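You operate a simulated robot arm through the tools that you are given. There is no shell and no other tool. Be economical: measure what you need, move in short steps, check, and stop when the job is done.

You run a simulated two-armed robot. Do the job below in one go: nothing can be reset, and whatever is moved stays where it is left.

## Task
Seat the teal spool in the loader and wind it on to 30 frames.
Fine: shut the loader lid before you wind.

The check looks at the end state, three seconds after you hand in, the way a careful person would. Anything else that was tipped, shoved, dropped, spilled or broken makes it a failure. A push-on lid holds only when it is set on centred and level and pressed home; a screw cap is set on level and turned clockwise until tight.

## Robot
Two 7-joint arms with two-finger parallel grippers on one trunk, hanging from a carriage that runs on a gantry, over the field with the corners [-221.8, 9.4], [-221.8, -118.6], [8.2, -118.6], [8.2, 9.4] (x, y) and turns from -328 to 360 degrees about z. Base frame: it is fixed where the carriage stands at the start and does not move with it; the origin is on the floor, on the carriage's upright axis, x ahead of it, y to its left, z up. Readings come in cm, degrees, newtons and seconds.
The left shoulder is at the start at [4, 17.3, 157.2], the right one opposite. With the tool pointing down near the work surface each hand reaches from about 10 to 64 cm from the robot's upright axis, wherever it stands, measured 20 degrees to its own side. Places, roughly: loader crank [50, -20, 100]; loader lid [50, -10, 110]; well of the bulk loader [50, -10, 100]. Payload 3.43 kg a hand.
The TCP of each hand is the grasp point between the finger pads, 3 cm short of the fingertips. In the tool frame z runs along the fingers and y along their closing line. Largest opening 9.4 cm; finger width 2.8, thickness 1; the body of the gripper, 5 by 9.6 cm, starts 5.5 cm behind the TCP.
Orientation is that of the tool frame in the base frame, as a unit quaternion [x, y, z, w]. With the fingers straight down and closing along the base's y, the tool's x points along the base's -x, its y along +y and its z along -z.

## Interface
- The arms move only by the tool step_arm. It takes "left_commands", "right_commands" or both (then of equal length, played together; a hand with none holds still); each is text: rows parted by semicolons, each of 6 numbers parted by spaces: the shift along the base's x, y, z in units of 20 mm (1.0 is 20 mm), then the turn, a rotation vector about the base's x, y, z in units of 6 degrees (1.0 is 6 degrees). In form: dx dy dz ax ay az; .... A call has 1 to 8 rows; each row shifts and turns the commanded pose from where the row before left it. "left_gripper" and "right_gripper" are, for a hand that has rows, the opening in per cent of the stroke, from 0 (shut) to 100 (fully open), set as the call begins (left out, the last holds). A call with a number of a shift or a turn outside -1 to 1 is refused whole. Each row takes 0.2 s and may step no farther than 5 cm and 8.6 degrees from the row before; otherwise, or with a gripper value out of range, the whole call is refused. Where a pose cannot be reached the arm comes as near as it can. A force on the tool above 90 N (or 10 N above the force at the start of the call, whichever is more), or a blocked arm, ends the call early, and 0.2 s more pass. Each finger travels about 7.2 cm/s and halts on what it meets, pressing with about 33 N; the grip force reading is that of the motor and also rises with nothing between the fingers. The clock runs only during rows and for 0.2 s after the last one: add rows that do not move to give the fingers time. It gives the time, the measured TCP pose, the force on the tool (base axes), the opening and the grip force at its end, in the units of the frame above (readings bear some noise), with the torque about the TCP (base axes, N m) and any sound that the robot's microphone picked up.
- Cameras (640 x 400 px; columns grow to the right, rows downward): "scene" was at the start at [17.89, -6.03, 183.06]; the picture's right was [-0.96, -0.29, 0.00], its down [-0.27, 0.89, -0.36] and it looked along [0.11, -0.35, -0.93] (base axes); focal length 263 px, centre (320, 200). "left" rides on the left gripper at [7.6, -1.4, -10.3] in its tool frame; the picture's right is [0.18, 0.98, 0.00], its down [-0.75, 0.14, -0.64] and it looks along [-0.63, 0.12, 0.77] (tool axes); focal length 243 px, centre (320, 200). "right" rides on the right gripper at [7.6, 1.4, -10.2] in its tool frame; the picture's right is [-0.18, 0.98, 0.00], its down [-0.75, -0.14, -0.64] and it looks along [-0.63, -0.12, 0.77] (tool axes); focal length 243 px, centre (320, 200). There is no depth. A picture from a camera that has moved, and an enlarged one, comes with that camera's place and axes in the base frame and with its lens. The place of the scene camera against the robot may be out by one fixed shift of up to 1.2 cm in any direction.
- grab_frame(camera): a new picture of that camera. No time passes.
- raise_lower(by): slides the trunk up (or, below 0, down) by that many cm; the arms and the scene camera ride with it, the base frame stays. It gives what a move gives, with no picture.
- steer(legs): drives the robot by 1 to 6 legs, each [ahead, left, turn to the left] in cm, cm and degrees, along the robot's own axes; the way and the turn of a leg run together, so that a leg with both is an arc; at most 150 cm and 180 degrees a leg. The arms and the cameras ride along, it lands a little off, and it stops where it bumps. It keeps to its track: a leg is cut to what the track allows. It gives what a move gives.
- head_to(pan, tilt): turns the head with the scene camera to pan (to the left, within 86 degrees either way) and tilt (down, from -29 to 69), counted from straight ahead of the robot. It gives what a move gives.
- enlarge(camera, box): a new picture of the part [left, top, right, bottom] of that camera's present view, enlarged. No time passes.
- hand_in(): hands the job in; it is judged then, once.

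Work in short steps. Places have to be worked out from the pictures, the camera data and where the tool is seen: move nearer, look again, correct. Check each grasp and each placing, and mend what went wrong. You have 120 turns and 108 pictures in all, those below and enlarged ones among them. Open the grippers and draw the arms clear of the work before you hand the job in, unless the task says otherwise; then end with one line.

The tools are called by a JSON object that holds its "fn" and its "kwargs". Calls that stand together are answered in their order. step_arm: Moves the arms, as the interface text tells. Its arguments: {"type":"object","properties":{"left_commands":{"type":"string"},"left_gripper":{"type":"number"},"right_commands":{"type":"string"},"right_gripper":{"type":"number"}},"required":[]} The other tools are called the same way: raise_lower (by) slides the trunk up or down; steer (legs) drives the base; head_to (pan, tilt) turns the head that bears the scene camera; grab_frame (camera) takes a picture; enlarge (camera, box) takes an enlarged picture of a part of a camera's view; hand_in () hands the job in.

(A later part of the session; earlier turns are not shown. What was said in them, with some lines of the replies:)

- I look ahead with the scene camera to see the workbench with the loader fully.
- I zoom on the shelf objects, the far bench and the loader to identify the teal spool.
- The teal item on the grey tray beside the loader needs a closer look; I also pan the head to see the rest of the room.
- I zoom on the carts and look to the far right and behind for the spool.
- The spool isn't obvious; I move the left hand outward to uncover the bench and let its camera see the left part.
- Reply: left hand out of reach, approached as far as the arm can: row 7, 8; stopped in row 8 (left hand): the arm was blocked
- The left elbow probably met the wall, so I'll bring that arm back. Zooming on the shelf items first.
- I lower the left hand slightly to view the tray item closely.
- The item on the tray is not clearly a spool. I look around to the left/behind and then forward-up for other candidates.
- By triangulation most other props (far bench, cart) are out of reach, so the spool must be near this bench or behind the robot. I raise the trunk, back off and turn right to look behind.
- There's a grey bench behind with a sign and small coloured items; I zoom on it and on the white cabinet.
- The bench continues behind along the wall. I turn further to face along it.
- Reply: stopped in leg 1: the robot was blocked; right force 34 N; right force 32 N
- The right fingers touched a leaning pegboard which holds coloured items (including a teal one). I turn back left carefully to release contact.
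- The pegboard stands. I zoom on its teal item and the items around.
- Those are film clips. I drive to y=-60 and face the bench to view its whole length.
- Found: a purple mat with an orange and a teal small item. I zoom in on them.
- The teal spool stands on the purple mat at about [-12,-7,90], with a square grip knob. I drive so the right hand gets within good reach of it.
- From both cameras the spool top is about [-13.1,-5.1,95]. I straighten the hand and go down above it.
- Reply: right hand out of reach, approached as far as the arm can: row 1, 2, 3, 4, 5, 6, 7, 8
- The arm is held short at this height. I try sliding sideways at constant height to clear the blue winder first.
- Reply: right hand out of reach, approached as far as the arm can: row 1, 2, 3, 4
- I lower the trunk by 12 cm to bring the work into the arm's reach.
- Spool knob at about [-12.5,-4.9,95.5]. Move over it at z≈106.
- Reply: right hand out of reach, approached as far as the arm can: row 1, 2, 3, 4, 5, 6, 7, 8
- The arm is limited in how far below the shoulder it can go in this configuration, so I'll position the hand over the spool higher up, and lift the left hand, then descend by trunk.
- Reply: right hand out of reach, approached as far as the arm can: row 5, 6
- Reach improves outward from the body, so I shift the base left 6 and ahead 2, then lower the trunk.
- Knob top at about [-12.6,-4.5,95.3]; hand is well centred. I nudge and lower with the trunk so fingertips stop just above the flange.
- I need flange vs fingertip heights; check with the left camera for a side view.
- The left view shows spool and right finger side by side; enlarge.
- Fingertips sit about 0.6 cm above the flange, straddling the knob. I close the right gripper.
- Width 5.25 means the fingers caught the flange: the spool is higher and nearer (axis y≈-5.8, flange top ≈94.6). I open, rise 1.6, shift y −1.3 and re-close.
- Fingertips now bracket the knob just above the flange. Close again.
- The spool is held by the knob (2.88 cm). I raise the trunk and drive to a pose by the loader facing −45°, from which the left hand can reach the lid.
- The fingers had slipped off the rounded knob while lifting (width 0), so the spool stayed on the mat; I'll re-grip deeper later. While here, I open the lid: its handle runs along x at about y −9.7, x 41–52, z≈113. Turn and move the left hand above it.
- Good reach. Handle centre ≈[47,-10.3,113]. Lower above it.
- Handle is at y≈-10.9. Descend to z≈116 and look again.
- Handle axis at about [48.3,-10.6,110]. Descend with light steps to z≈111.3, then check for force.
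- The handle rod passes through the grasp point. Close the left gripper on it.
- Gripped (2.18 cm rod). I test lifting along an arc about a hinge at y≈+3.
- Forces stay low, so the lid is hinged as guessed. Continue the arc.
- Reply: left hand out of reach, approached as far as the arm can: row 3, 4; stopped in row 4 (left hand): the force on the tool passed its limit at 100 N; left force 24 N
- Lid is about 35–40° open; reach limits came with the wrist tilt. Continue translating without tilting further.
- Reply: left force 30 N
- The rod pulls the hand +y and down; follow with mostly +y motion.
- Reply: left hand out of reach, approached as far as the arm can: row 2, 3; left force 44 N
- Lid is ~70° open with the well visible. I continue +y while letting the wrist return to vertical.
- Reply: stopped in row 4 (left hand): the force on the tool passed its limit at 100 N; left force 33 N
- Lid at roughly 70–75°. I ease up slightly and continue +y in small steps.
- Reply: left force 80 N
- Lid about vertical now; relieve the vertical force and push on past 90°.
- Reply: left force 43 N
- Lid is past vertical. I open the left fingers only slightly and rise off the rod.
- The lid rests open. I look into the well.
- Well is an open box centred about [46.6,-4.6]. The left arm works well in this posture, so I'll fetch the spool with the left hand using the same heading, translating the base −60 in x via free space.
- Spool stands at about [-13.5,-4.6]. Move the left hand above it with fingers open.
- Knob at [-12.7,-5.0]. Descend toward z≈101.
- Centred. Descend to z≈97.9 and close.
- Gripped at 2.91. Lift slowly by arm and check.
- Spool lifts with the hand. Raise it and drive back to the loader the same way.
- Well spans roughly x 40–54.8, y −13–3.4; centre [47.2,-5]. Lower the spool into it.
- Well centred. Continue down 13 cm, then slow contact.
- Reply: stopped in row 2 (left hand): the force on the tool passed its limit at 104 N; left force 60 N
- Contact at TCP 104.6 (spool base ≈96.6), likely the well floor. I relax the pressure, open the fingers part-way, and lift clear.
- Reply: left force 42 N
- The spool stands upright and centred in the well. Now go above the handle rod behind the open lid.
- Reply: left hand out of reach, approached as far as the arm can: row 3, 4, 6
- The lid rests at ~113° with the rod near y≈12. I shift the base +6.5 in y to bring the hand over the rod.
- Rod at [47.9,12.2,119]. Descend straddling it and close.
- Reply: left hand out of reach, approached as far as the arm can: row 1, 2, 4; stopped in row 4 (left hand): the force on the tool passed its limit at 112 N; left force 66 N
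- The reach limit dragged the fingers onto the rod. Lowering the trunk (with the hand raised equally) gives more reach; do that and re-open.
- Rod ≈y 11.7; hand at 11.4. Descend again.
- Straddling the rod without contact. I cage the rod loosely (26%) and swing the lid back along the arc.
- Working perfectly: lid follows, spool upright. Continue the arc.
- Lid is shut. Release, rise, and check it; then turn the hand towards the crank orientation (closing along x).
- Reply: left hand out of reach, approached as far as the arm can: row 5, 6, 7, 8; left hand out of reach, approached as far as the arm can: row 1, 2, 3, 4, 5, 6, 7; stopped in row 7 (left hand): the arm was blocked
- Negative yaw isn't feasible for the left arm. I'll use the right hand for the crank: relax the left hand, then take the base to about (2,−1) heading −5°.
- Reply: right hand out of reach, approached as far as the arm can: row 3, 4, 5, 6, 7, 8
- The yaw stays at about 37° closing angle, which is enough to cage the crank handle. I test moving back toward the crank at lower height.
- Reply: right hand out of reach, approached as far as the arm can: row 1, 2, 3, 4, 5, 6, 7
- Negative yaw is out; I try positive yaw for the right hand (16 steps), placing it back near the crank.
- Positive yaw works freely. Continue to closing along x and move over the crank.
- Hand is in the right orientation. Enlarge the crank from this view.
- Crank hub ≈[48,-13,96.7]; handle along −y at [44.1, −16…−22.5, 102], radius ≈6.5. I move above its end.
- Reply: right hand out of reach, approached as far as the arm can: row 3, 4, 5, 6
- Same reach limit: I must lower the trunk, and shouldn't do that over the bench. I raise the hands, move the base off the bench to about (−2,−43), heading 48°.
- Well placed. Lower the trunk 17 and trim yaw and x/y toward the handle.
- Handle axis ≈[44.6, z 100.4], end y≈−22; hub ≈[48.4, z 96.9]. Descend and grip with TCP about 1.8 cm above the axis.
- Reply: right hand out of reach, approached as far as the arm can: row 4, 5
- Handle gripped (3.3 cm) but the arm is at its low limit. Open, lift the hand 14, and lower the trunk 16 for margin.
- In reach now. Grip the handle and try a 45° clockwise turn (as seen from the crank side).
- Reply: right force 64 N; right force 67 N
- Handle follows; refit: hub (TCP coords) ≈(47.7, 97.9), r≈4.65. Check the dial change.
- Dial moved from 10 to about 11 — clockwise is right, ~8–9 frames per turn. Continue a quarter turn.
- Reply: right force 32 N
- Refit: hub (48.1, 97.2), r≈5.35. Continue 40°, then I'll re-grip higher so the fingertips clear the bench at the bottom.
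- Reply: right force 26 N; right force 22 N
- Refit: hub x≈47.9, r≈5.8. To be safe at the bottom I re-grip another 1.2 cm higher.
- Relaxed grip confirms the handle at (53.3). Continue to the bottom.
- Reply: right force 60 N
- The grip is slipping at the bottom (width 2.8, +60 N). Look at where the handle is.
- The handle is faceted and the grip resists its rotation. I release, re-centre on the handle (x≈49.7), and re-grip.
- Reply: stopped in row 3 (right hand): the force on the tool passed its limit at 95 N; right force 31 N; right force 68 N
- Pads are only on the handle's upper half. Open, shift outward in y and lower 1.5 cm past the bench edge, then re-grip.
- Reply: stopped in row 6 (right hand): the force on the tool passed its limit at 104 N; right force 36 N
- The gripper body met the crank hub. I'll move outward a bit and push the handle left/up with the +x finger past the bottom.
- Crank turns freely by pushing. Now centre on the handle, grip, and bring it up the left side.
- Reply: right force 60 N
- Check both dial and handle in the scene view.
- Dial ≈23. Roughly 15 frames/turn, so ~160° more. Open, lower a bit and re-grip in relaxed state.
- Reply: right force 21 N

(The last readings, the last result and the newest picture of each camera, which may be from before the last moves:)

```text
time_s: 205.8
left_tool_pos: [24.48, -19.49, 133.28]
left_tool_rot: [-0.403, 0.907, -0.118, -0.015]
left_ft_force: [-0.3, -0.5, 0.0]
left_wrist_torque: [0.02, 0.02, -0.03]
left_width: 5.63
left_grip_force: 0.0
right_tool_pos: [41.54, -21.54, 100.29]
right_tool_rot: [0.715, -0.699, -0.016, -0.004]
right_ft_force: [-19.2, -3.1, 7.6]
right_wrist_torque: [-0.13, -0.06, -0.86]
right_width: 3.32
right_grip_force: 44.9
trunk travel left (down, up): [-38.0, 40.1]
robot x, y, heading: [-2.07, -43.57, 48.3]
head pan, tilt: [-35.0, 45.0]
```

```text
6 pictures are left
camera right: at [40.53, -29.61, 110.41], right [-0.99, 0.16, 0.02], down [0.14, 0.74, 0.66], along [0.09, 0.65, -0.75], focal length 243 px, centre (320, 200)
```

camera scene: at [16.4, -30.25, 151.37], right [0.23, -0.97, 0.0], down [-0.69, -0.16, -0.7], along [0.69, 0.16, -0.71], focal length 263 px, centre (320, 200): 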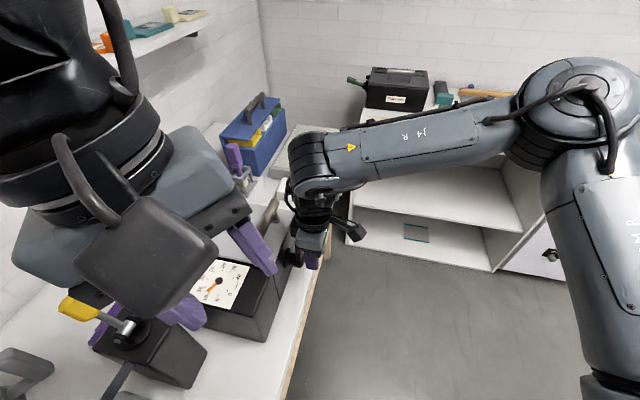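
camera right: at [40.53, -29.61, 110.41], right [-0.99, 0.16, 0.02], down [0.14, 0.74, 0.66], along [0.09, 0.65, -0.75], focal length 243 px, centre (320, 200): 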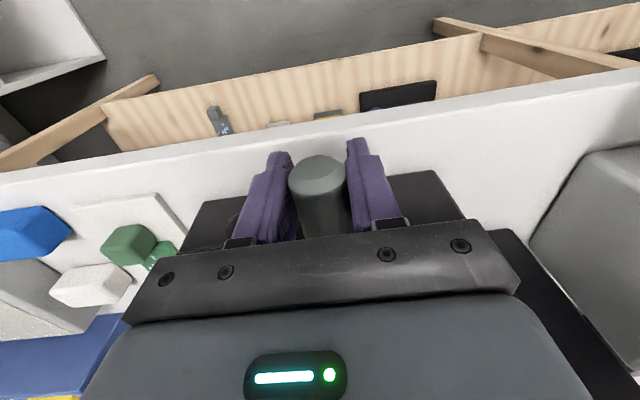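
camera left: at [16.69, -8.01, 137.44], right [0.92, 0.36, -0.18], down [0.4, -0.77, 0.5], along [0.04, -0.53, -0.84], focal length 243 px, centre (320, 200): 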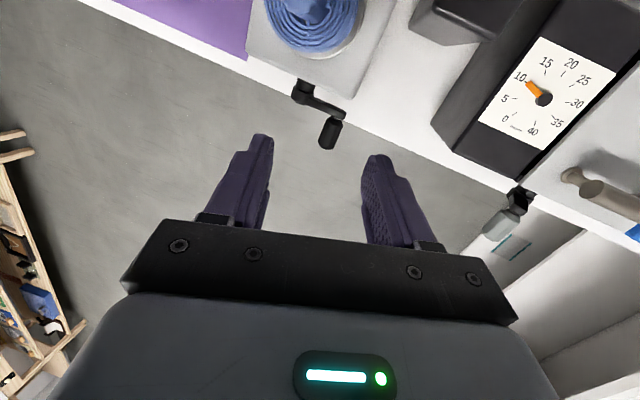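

Good grip (3.32) at the left extreme. Continue clockwise up to near the top.

{"fn": "step_arm", "kwargs": {"right_commands": "0.05 0 0.87 0 0 0;0.5 0 0.73 0 0 0;0.75 0 0.53 0 0 0;0.88 0 0.27 0 0 0;0 0 0 0 0 0"}}

{"fn": "step_arm", "kwargs": {"right_commands": "0 0 0 0 0 0;0 0 0 0 0 0;0 0 0 0 0 0", "right_gripper": 50}}

{"fn": "enlarge", "kwargs": {"camera": "scene", "box": [170, 220, 340, 330]}}

```text
time_s: 207.0
left_tool_pos: [24.32, -19.5, 133.17]
left_tool_rot: [-0.405, 0.907, -0.117, -0.015]
left_ft_force: [-0.7, -0.2, -0.3]
left_wrist_torque: [0.02, 0.04, 0.0]
left_width: 5.62
left_grip_force: 0.1
right_tool_pos: [46.0, -21.59, 104.67]
right_tool_rot: [0.714, -0.7, -0.014, 0.0]
right_ft_force: [14.7, 15.6, -70.8]
right_wrist_torque: [-0.8, 0.0, -0.04]
right_width: 3.25
right_grip_force: 44.9
trunk travel left (down, up): [-38.0, 40.1]
robot x, y, heading: [-2.39, -43.92, 48.1]
head pan, tilt: [-35.0, 45.0]
```

```text
time_s: 207.8
left_tool_pos: [24.64, -19.46, 133.35]
left_tool_rot: [-0.403, 0.907, -0.119, -0.015]
left_ft_force: [0.2, -0.1, 0.1]
left_wrist_torque: [0.02, -0.01, 0.0]
left_width: 5.65
left_grip_force: 0.0
right_tool_pos: [46.27, -21.53, 105.25]
right_tool_rot: [0.715, -0.699, -0.015, -0.006]
right_ft_force: [-0.2, 0.3, -0.3]
right_wrist_torque: [0.03, 0.01, 0.01]
right_width: 4.71
right_grip_force: 0.0
trunk travel left (down, up): [-38.0, 40.1]
robot x, y, heading: [-2.42, -43.75, 48.1]
head pan, tilt: [-35.0, 45.0]
```

```text
3.64 times, centred on (255, 275) of scene
camera zoom: at [16.57, -30.42, 151.45], right [0.23, -0.97, 0.0], down [-0.69, -0.16, -0.71], along [0.69, 0.16, -0.71], focal length 956 px, centre (556, -73)
```

zoom: 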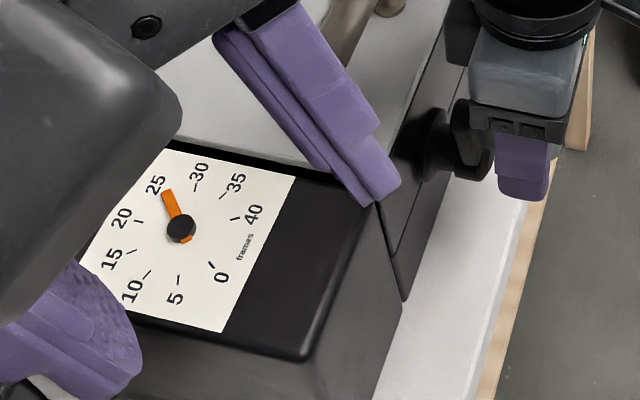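

Dial ≈26. Re-grip lower at the top and turn ~55° more, then check.

{"fn": "step_arm", "kwargs": {"right_commands": "0 0 -0.4 0 0 0;0 0 -0.35 0 0 0;0 0 0 0 0 0"}}

{"fn": "step_arm", "kwargs": {"right_commands": "0 0 0 0 0 0;0 0 0 0 0 0;0 0 0 0 0 0;0.87 0 0.02 0 0 0;0.9 0 -0.21 0 0 0;0.79 0 -0.475 0 0 0;0 0 0 0 0 0", "right_gripper": 0}}

{"fn": "step_arm", "kwargs": {"right_commands": "0 0 0 0 0 0;0 0 0 0 0 0;0 0 0 0 0 0", "right_gripper": 50}}

{"fn": "enlarge", "kwargs": {"camera": "scene", "box": [180, 245, 270, 325]}}

```text
time_s: 208.6
left_tool_pos: [24.78, -19.56, 133.3]
left_tool_rot: [-0.403, 0.907, -0.119, -0.015]
left_ft_force: [0.9, -0.2, -0.4]
left_wrist_torque: [0.01, 0.01, 0.01]
left_width: 5.64
left_grip_force: 0.0
right_tool_pos: [46.31, -21.61, 103.58]
right_tool_rot: [0.715, -0.699, -0.015, -0.005]
right_ft_force: [0.8, -0.7, -0.1]
right_wrist_torque: [0.02, -0.02, 0.02]
right_width: 4.69
right_grip_force: 0.1
trunk travel left (down, up): [-38.0, 40.1]
robot x, y, heading: [-2.37, -43.4, 48.3]
head pan, tilt: [-35.0, 45.0]
```

```text
time_s: 210.2
left_tool_pos: [24.52, -19.52, 133.37]
left_tool_rot: [-0.403, 0.908, -0.118, -0.015]
left_ft_force: [0.4, 0.5, -0.2]
left_wrist_torque: [0.0, 0.01, 0.0]
left_width: 5.63
left_grip_force: 0.0
right_tool_pos: [51.41, -21.54, 102.34]
right_tool_rot: [0.716, -0.698, -0.014, -0.004]
right_ft_force: [-1.3, -3.9, -1.6]
right_wrist_torque: [0.16, 0.0, -0.5]
right_width: 3.31
right_grip_force: 45.0
trunk travel left (down, up): [-38.0, 40.1]
robot x, y, heading: [-2.43, -43.21, 48.4]
head pan, tilt: [-35.0, 45.0]
```

```text
time_s: 211.0
left_tool_pos: [24.75, -19.52, 133.25]
left_tool_rot: [-0.403, 0.907, -0.119, -0.015]
left_ft_force: [-0.5, 0.7, 0.3]
left_wrist_torque: [-0.02, 0.02, 0.0]
left_width: 5.63
left_grip_force: 0.0
right_tool_pos: [51.4, -21.52, 102.44]
right_tool_rot: [0.715, -0.699, -0.014, -0.004]
right_ft_force: [0.2, -0.1, 0.2]
right_wrist_torque: [0.0, 0.02, 0.0]
right_width: 4.69
right_grip_force: 0.1
trunk travel left (down, up): [-38.0, 40.1]
robot x, y, heading: [-2.55, -43.47, 48.3]
head pan, tilt: [-35.0, 45.0]
```

```text
5.00 times, centred on (225, 285) of scene
camera zoom: at [16.58, -30.42, 151.44], right [0.23, -0.97, 0.0], down [-0.69, -0.16, -0.71], along [0.69, 0.16, -0.71], focal length 1314 px, centre (795, -225)
```

zoom: 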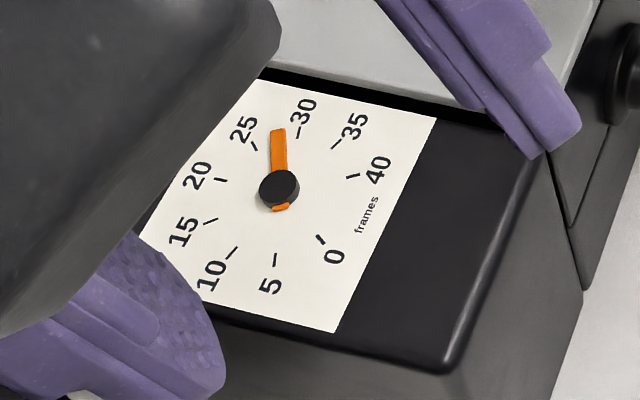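

Dial ≈28.0; consistent with 24° of crank per frame. Turn 48° more.

{"fn": "step_arm", "kwargs": {"right_commands": "0 0 0 0 0 0;0 0 0 0 0 0;0 0 0 0 0 0;0.55 0 -0.61 0 0 0;0.36 0 -0.74 0 0 0;0.145 0 -0.805 0 0 0;0 0 0 0 0 0", "right_gripper": 0}}

{"fn": "enlarge", "kwargs": {"camera": "scene", "box": [180, 245, 270, 325]}}

```text
time_s: 212.6
left_tool_pos: [24.72, -19.57, 133.26]
left_tool_rot: [-0.403, 0.907, -0.118, -0.014]
left_ft_force: [0.2, 0.4, -0.2]
left_wrist_torque: [-0.01, 0.01, -0.01]
left_width: 5.66
left_grip_force: 0.1
right_tool_pos: [53.46, -21.59, 98.21]
right_tool_rot: [0.715, -0.699, -0.016, -0.005]
right_ft_force: [2.8, 0.9, 0.4]
right_wrist_torque: [0.21, 0.02, -0.53]
right_width: 3.33
right_grip_force: 45.3
trunk travel left (down, up): [-38.0, 40.1]
robot x, y, heading: [-2.48, -43.71, 48.0]
head pan, tilt: [-35.0, 45.0]
```

```text
5.00 times, centred on (225, 285) of scene
camera zoom: at [16.61, -30.41, 151.45], right [0.23, -0.97, 0.0], down [-0.69, -0.16, -0.71], along [0.69, 0.16, -0.71], focal length 1314 px, centre (795, -225)
```

zoom: 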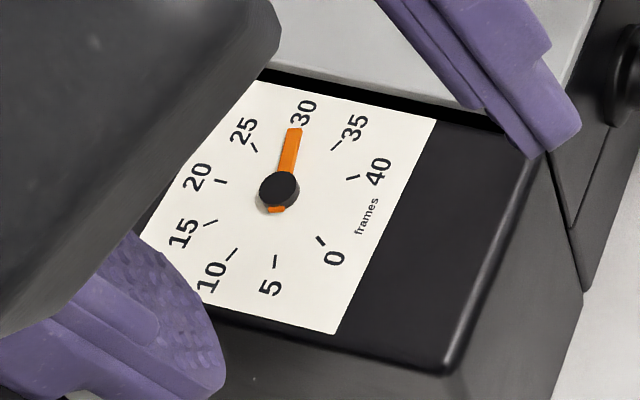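

Needle is just short of/at 30. One tighter zoom to read it precisely.

{"fn": "enlarge", "kwargs": {"camera": "scene", "box": [220, 262, 256, 290]}}

```text
14.29 times, centred on (238, 276) of scene
camera zoom: at [16.61, -30.41, 151.45], right [0.23, -0.97, 0.0], down [-0.69, -0.16, -0.71], along [0.69, 0.16, -0.71], focal length 3756 px, centre (1491, -886)
```

zoom: 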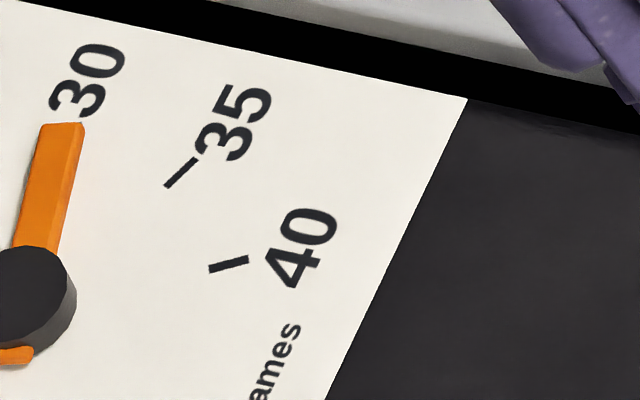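

Reading carefully, the needle is ~0.4 frame short of 30. Nudge the crank ~9–10° further.

{"fn": "step_arm", "kwargs": {"right_commands": "0 0 -0.25 0 0 0;0 0 -0.22 0 0 0;0 0 0 0 0 0"}}

{"fn": "enlarge", "kwargs": {"camera": "scene", "box": [208, 258, 250, 292]}}

```text
time_s: 213.4
left_tool_pos: [24.63, -19.4, 133.28]
left_tool_rot: [-0.403, 0.907, -0.118, -0.013]
left_ft_force: [0.2, -0.9, -0.8]
left_wrist_torque: [-0.01, 0.0, 0.01]
left_width: 5.65
left_grip_force: 0.2
right_tool_pos: [53.42, -21.53, 97.2]
right_tool_rot: [0.715, -0.699, -0.014, -0.006]
right_ft_force: [3.2, 1.7, 0.1]
right_wrist_torque: [0.08, 0.03, -0.5]
right_width: 3.32
right_grip_force: 45.0
trunk travel left (down, up): [-38.0, 40.1]
robot x, y, heading: [-2.31, -43.24, 48.3]
head pan, tilt: [-35.0, 45.0]
```

```text
11.76 times, centred on (229, 275) of scene
camera zoom: at [16.62, -30.4, 151.45], right [0.23, -0.97, 0.0], down [-0.69, -0.16, -0.71], along [0.69, 0.16, -0.71], focal length 3093 px, centre (1391, -682)
```

zoom: 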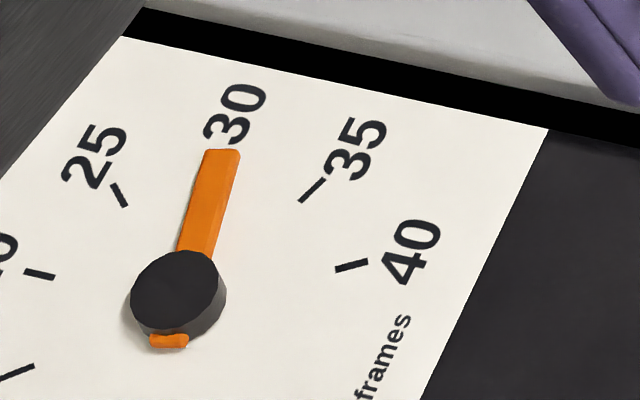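

Needle is now aligned with 30. Release the handle gently and withdraw upward, also lifting the left arm clear.

{"fn": "step_arm", "kwargs": {"right_commands": "0 0 0 0 0 0;0 0 0 0 0 0;0 0 0 0 0 0;0 0 0.5 0 0 0;0 0 1 0 0 0;0 0 1 0 0 0;0 0 1 0 0 0;0 -0.5 1 0 0 0", "right_gripper": 80}}

{"fn": "step_arm", "kwargs": {"right_commands": "0 -0.8 0.8 0 0 0;0 -0.8 0.8 0 0 0;0 -0.8 0.8 0 0 0;0 -0.8 0.8 0 0 0;0 -0.5 0 0 0 0;0 0 0 0 0 0"}}

{"fn": "steer", "kwargs": {"legs": [[-15, -10, 0]]}}

{"fn": "grab_frame", "kwargs": {"camera": "scene"}}

```text
time_s: 215.2
left_tool_pos: [24.66, -19.63, 133.3]
left_tool_rot: [-0.403, 0.907, -0.118, -0.015]
left_ft_force: [-0.1, -0.6, 0.4]
left_wrist_torque: [-0.02, -0.02, -0.01]
left_width: 5.65
left_grip_force: 0.1
right_tool_pos: [53.39, -22.46, 106.33]
right_tool_rot: [0.715, -0.698, -0.015, -0.004]
right_ft_force: [0.2, -0.2, -0.3]
right_wrist_torque: [-0.03, -0.02, 0.03]
right_width: 7.5
right_grip_force: 0.0
trunk travel left (down, up): [-38.0, 40.1]
robot x, y, heading: [-2.73, -43.74, 48.2]
head pan, tilt: [-35.0, 45.0]
```

```text
time_s: 216.6
left_tool_pos: [24.59, -19.52, 133.29]
left_tool_rot: [-0.404, 0.907, -0.118, -0.015]
left_ft_force: [-0.3, -0.8, 0.0]
left_wrist_torque: [0.02, 0.02, -0.01]
left_width: 5.64
left_grip_force: 0.1
right_tool_pos: [53.51, -29.96, 112.63]
right_tool_rot: [0.715, -0.699, -0.014, -0.004]
right_ft_force: [0.4, 0.1, 0.2]
right_wrist_torque: [-0.02, 0.03, 0.02]
right_width: 7.54
right_grip_force: 0.2
trunk travel left (down, up): [-38.0, 40.1]
robot x, y, heading: [-2.54, -43.47, 48.5]
head pan, tilt: [-35.0, 45.0]
```

```text
time_s: 218.1
left_tool_pos: [22.13, -37.33, 133.15]
left_tool_rot: [-0.403, 0.908, -0.117, -0.014]
left_ft_force: [-0.4, -0.4, -0.6]
left_wrist_torque: [0.01, 0.0, -0.03]
left_width: 5.66
left_grip_force: 0.1
right_tool_pos: [50.87, -47.9, 112.64]
right_tool_rot: [0.714, -0.7, -0.015, -0.004]
right_ft_force: [-1.0, -0.3, -0.1]
right_wrist_torque: [-0.01, -0.04, -0.03]
right_width: 7.52
right_grip_force: 0.0
trunk travel left (down, up): [-38.0, 40.1]
robot x, y, heading: [-4.91, -61.19, 48.2]
head pan, tilt: [-35.0, 45.0]
```

```text
0 pictures are left
camera scene: at [14.01, -48.25, 151.43], right [0.23, -0.97, 0.0], down [-0.69, -0.16, -0.71], along [0.69, 0.16, -0.71], focal length 263 px, centre (320, 200)
```

scene: 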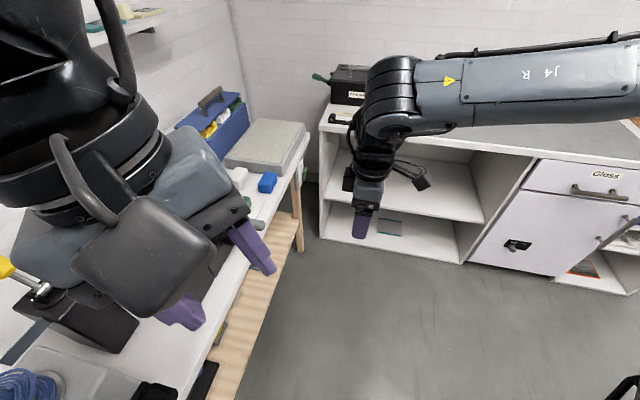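

The handle is released, the lid was shut before winding, both arms are clear of the work and both grippers are open. I'm handing in.

{"fn": "hand_in", "kwargs": {}}

```text
The job is handed in.
```

The teal spool is standing in the loader well, the lid was shut before winding, and the dial reads 30 frames to within about 0.2; I ran out of pictures before I could recheck the dial after letting go of the crank. While looking for the spool, the right gripper bumped the leaning pegboard and the left arm was blocked once, probably by the wall; nothing looked moved or damaged.
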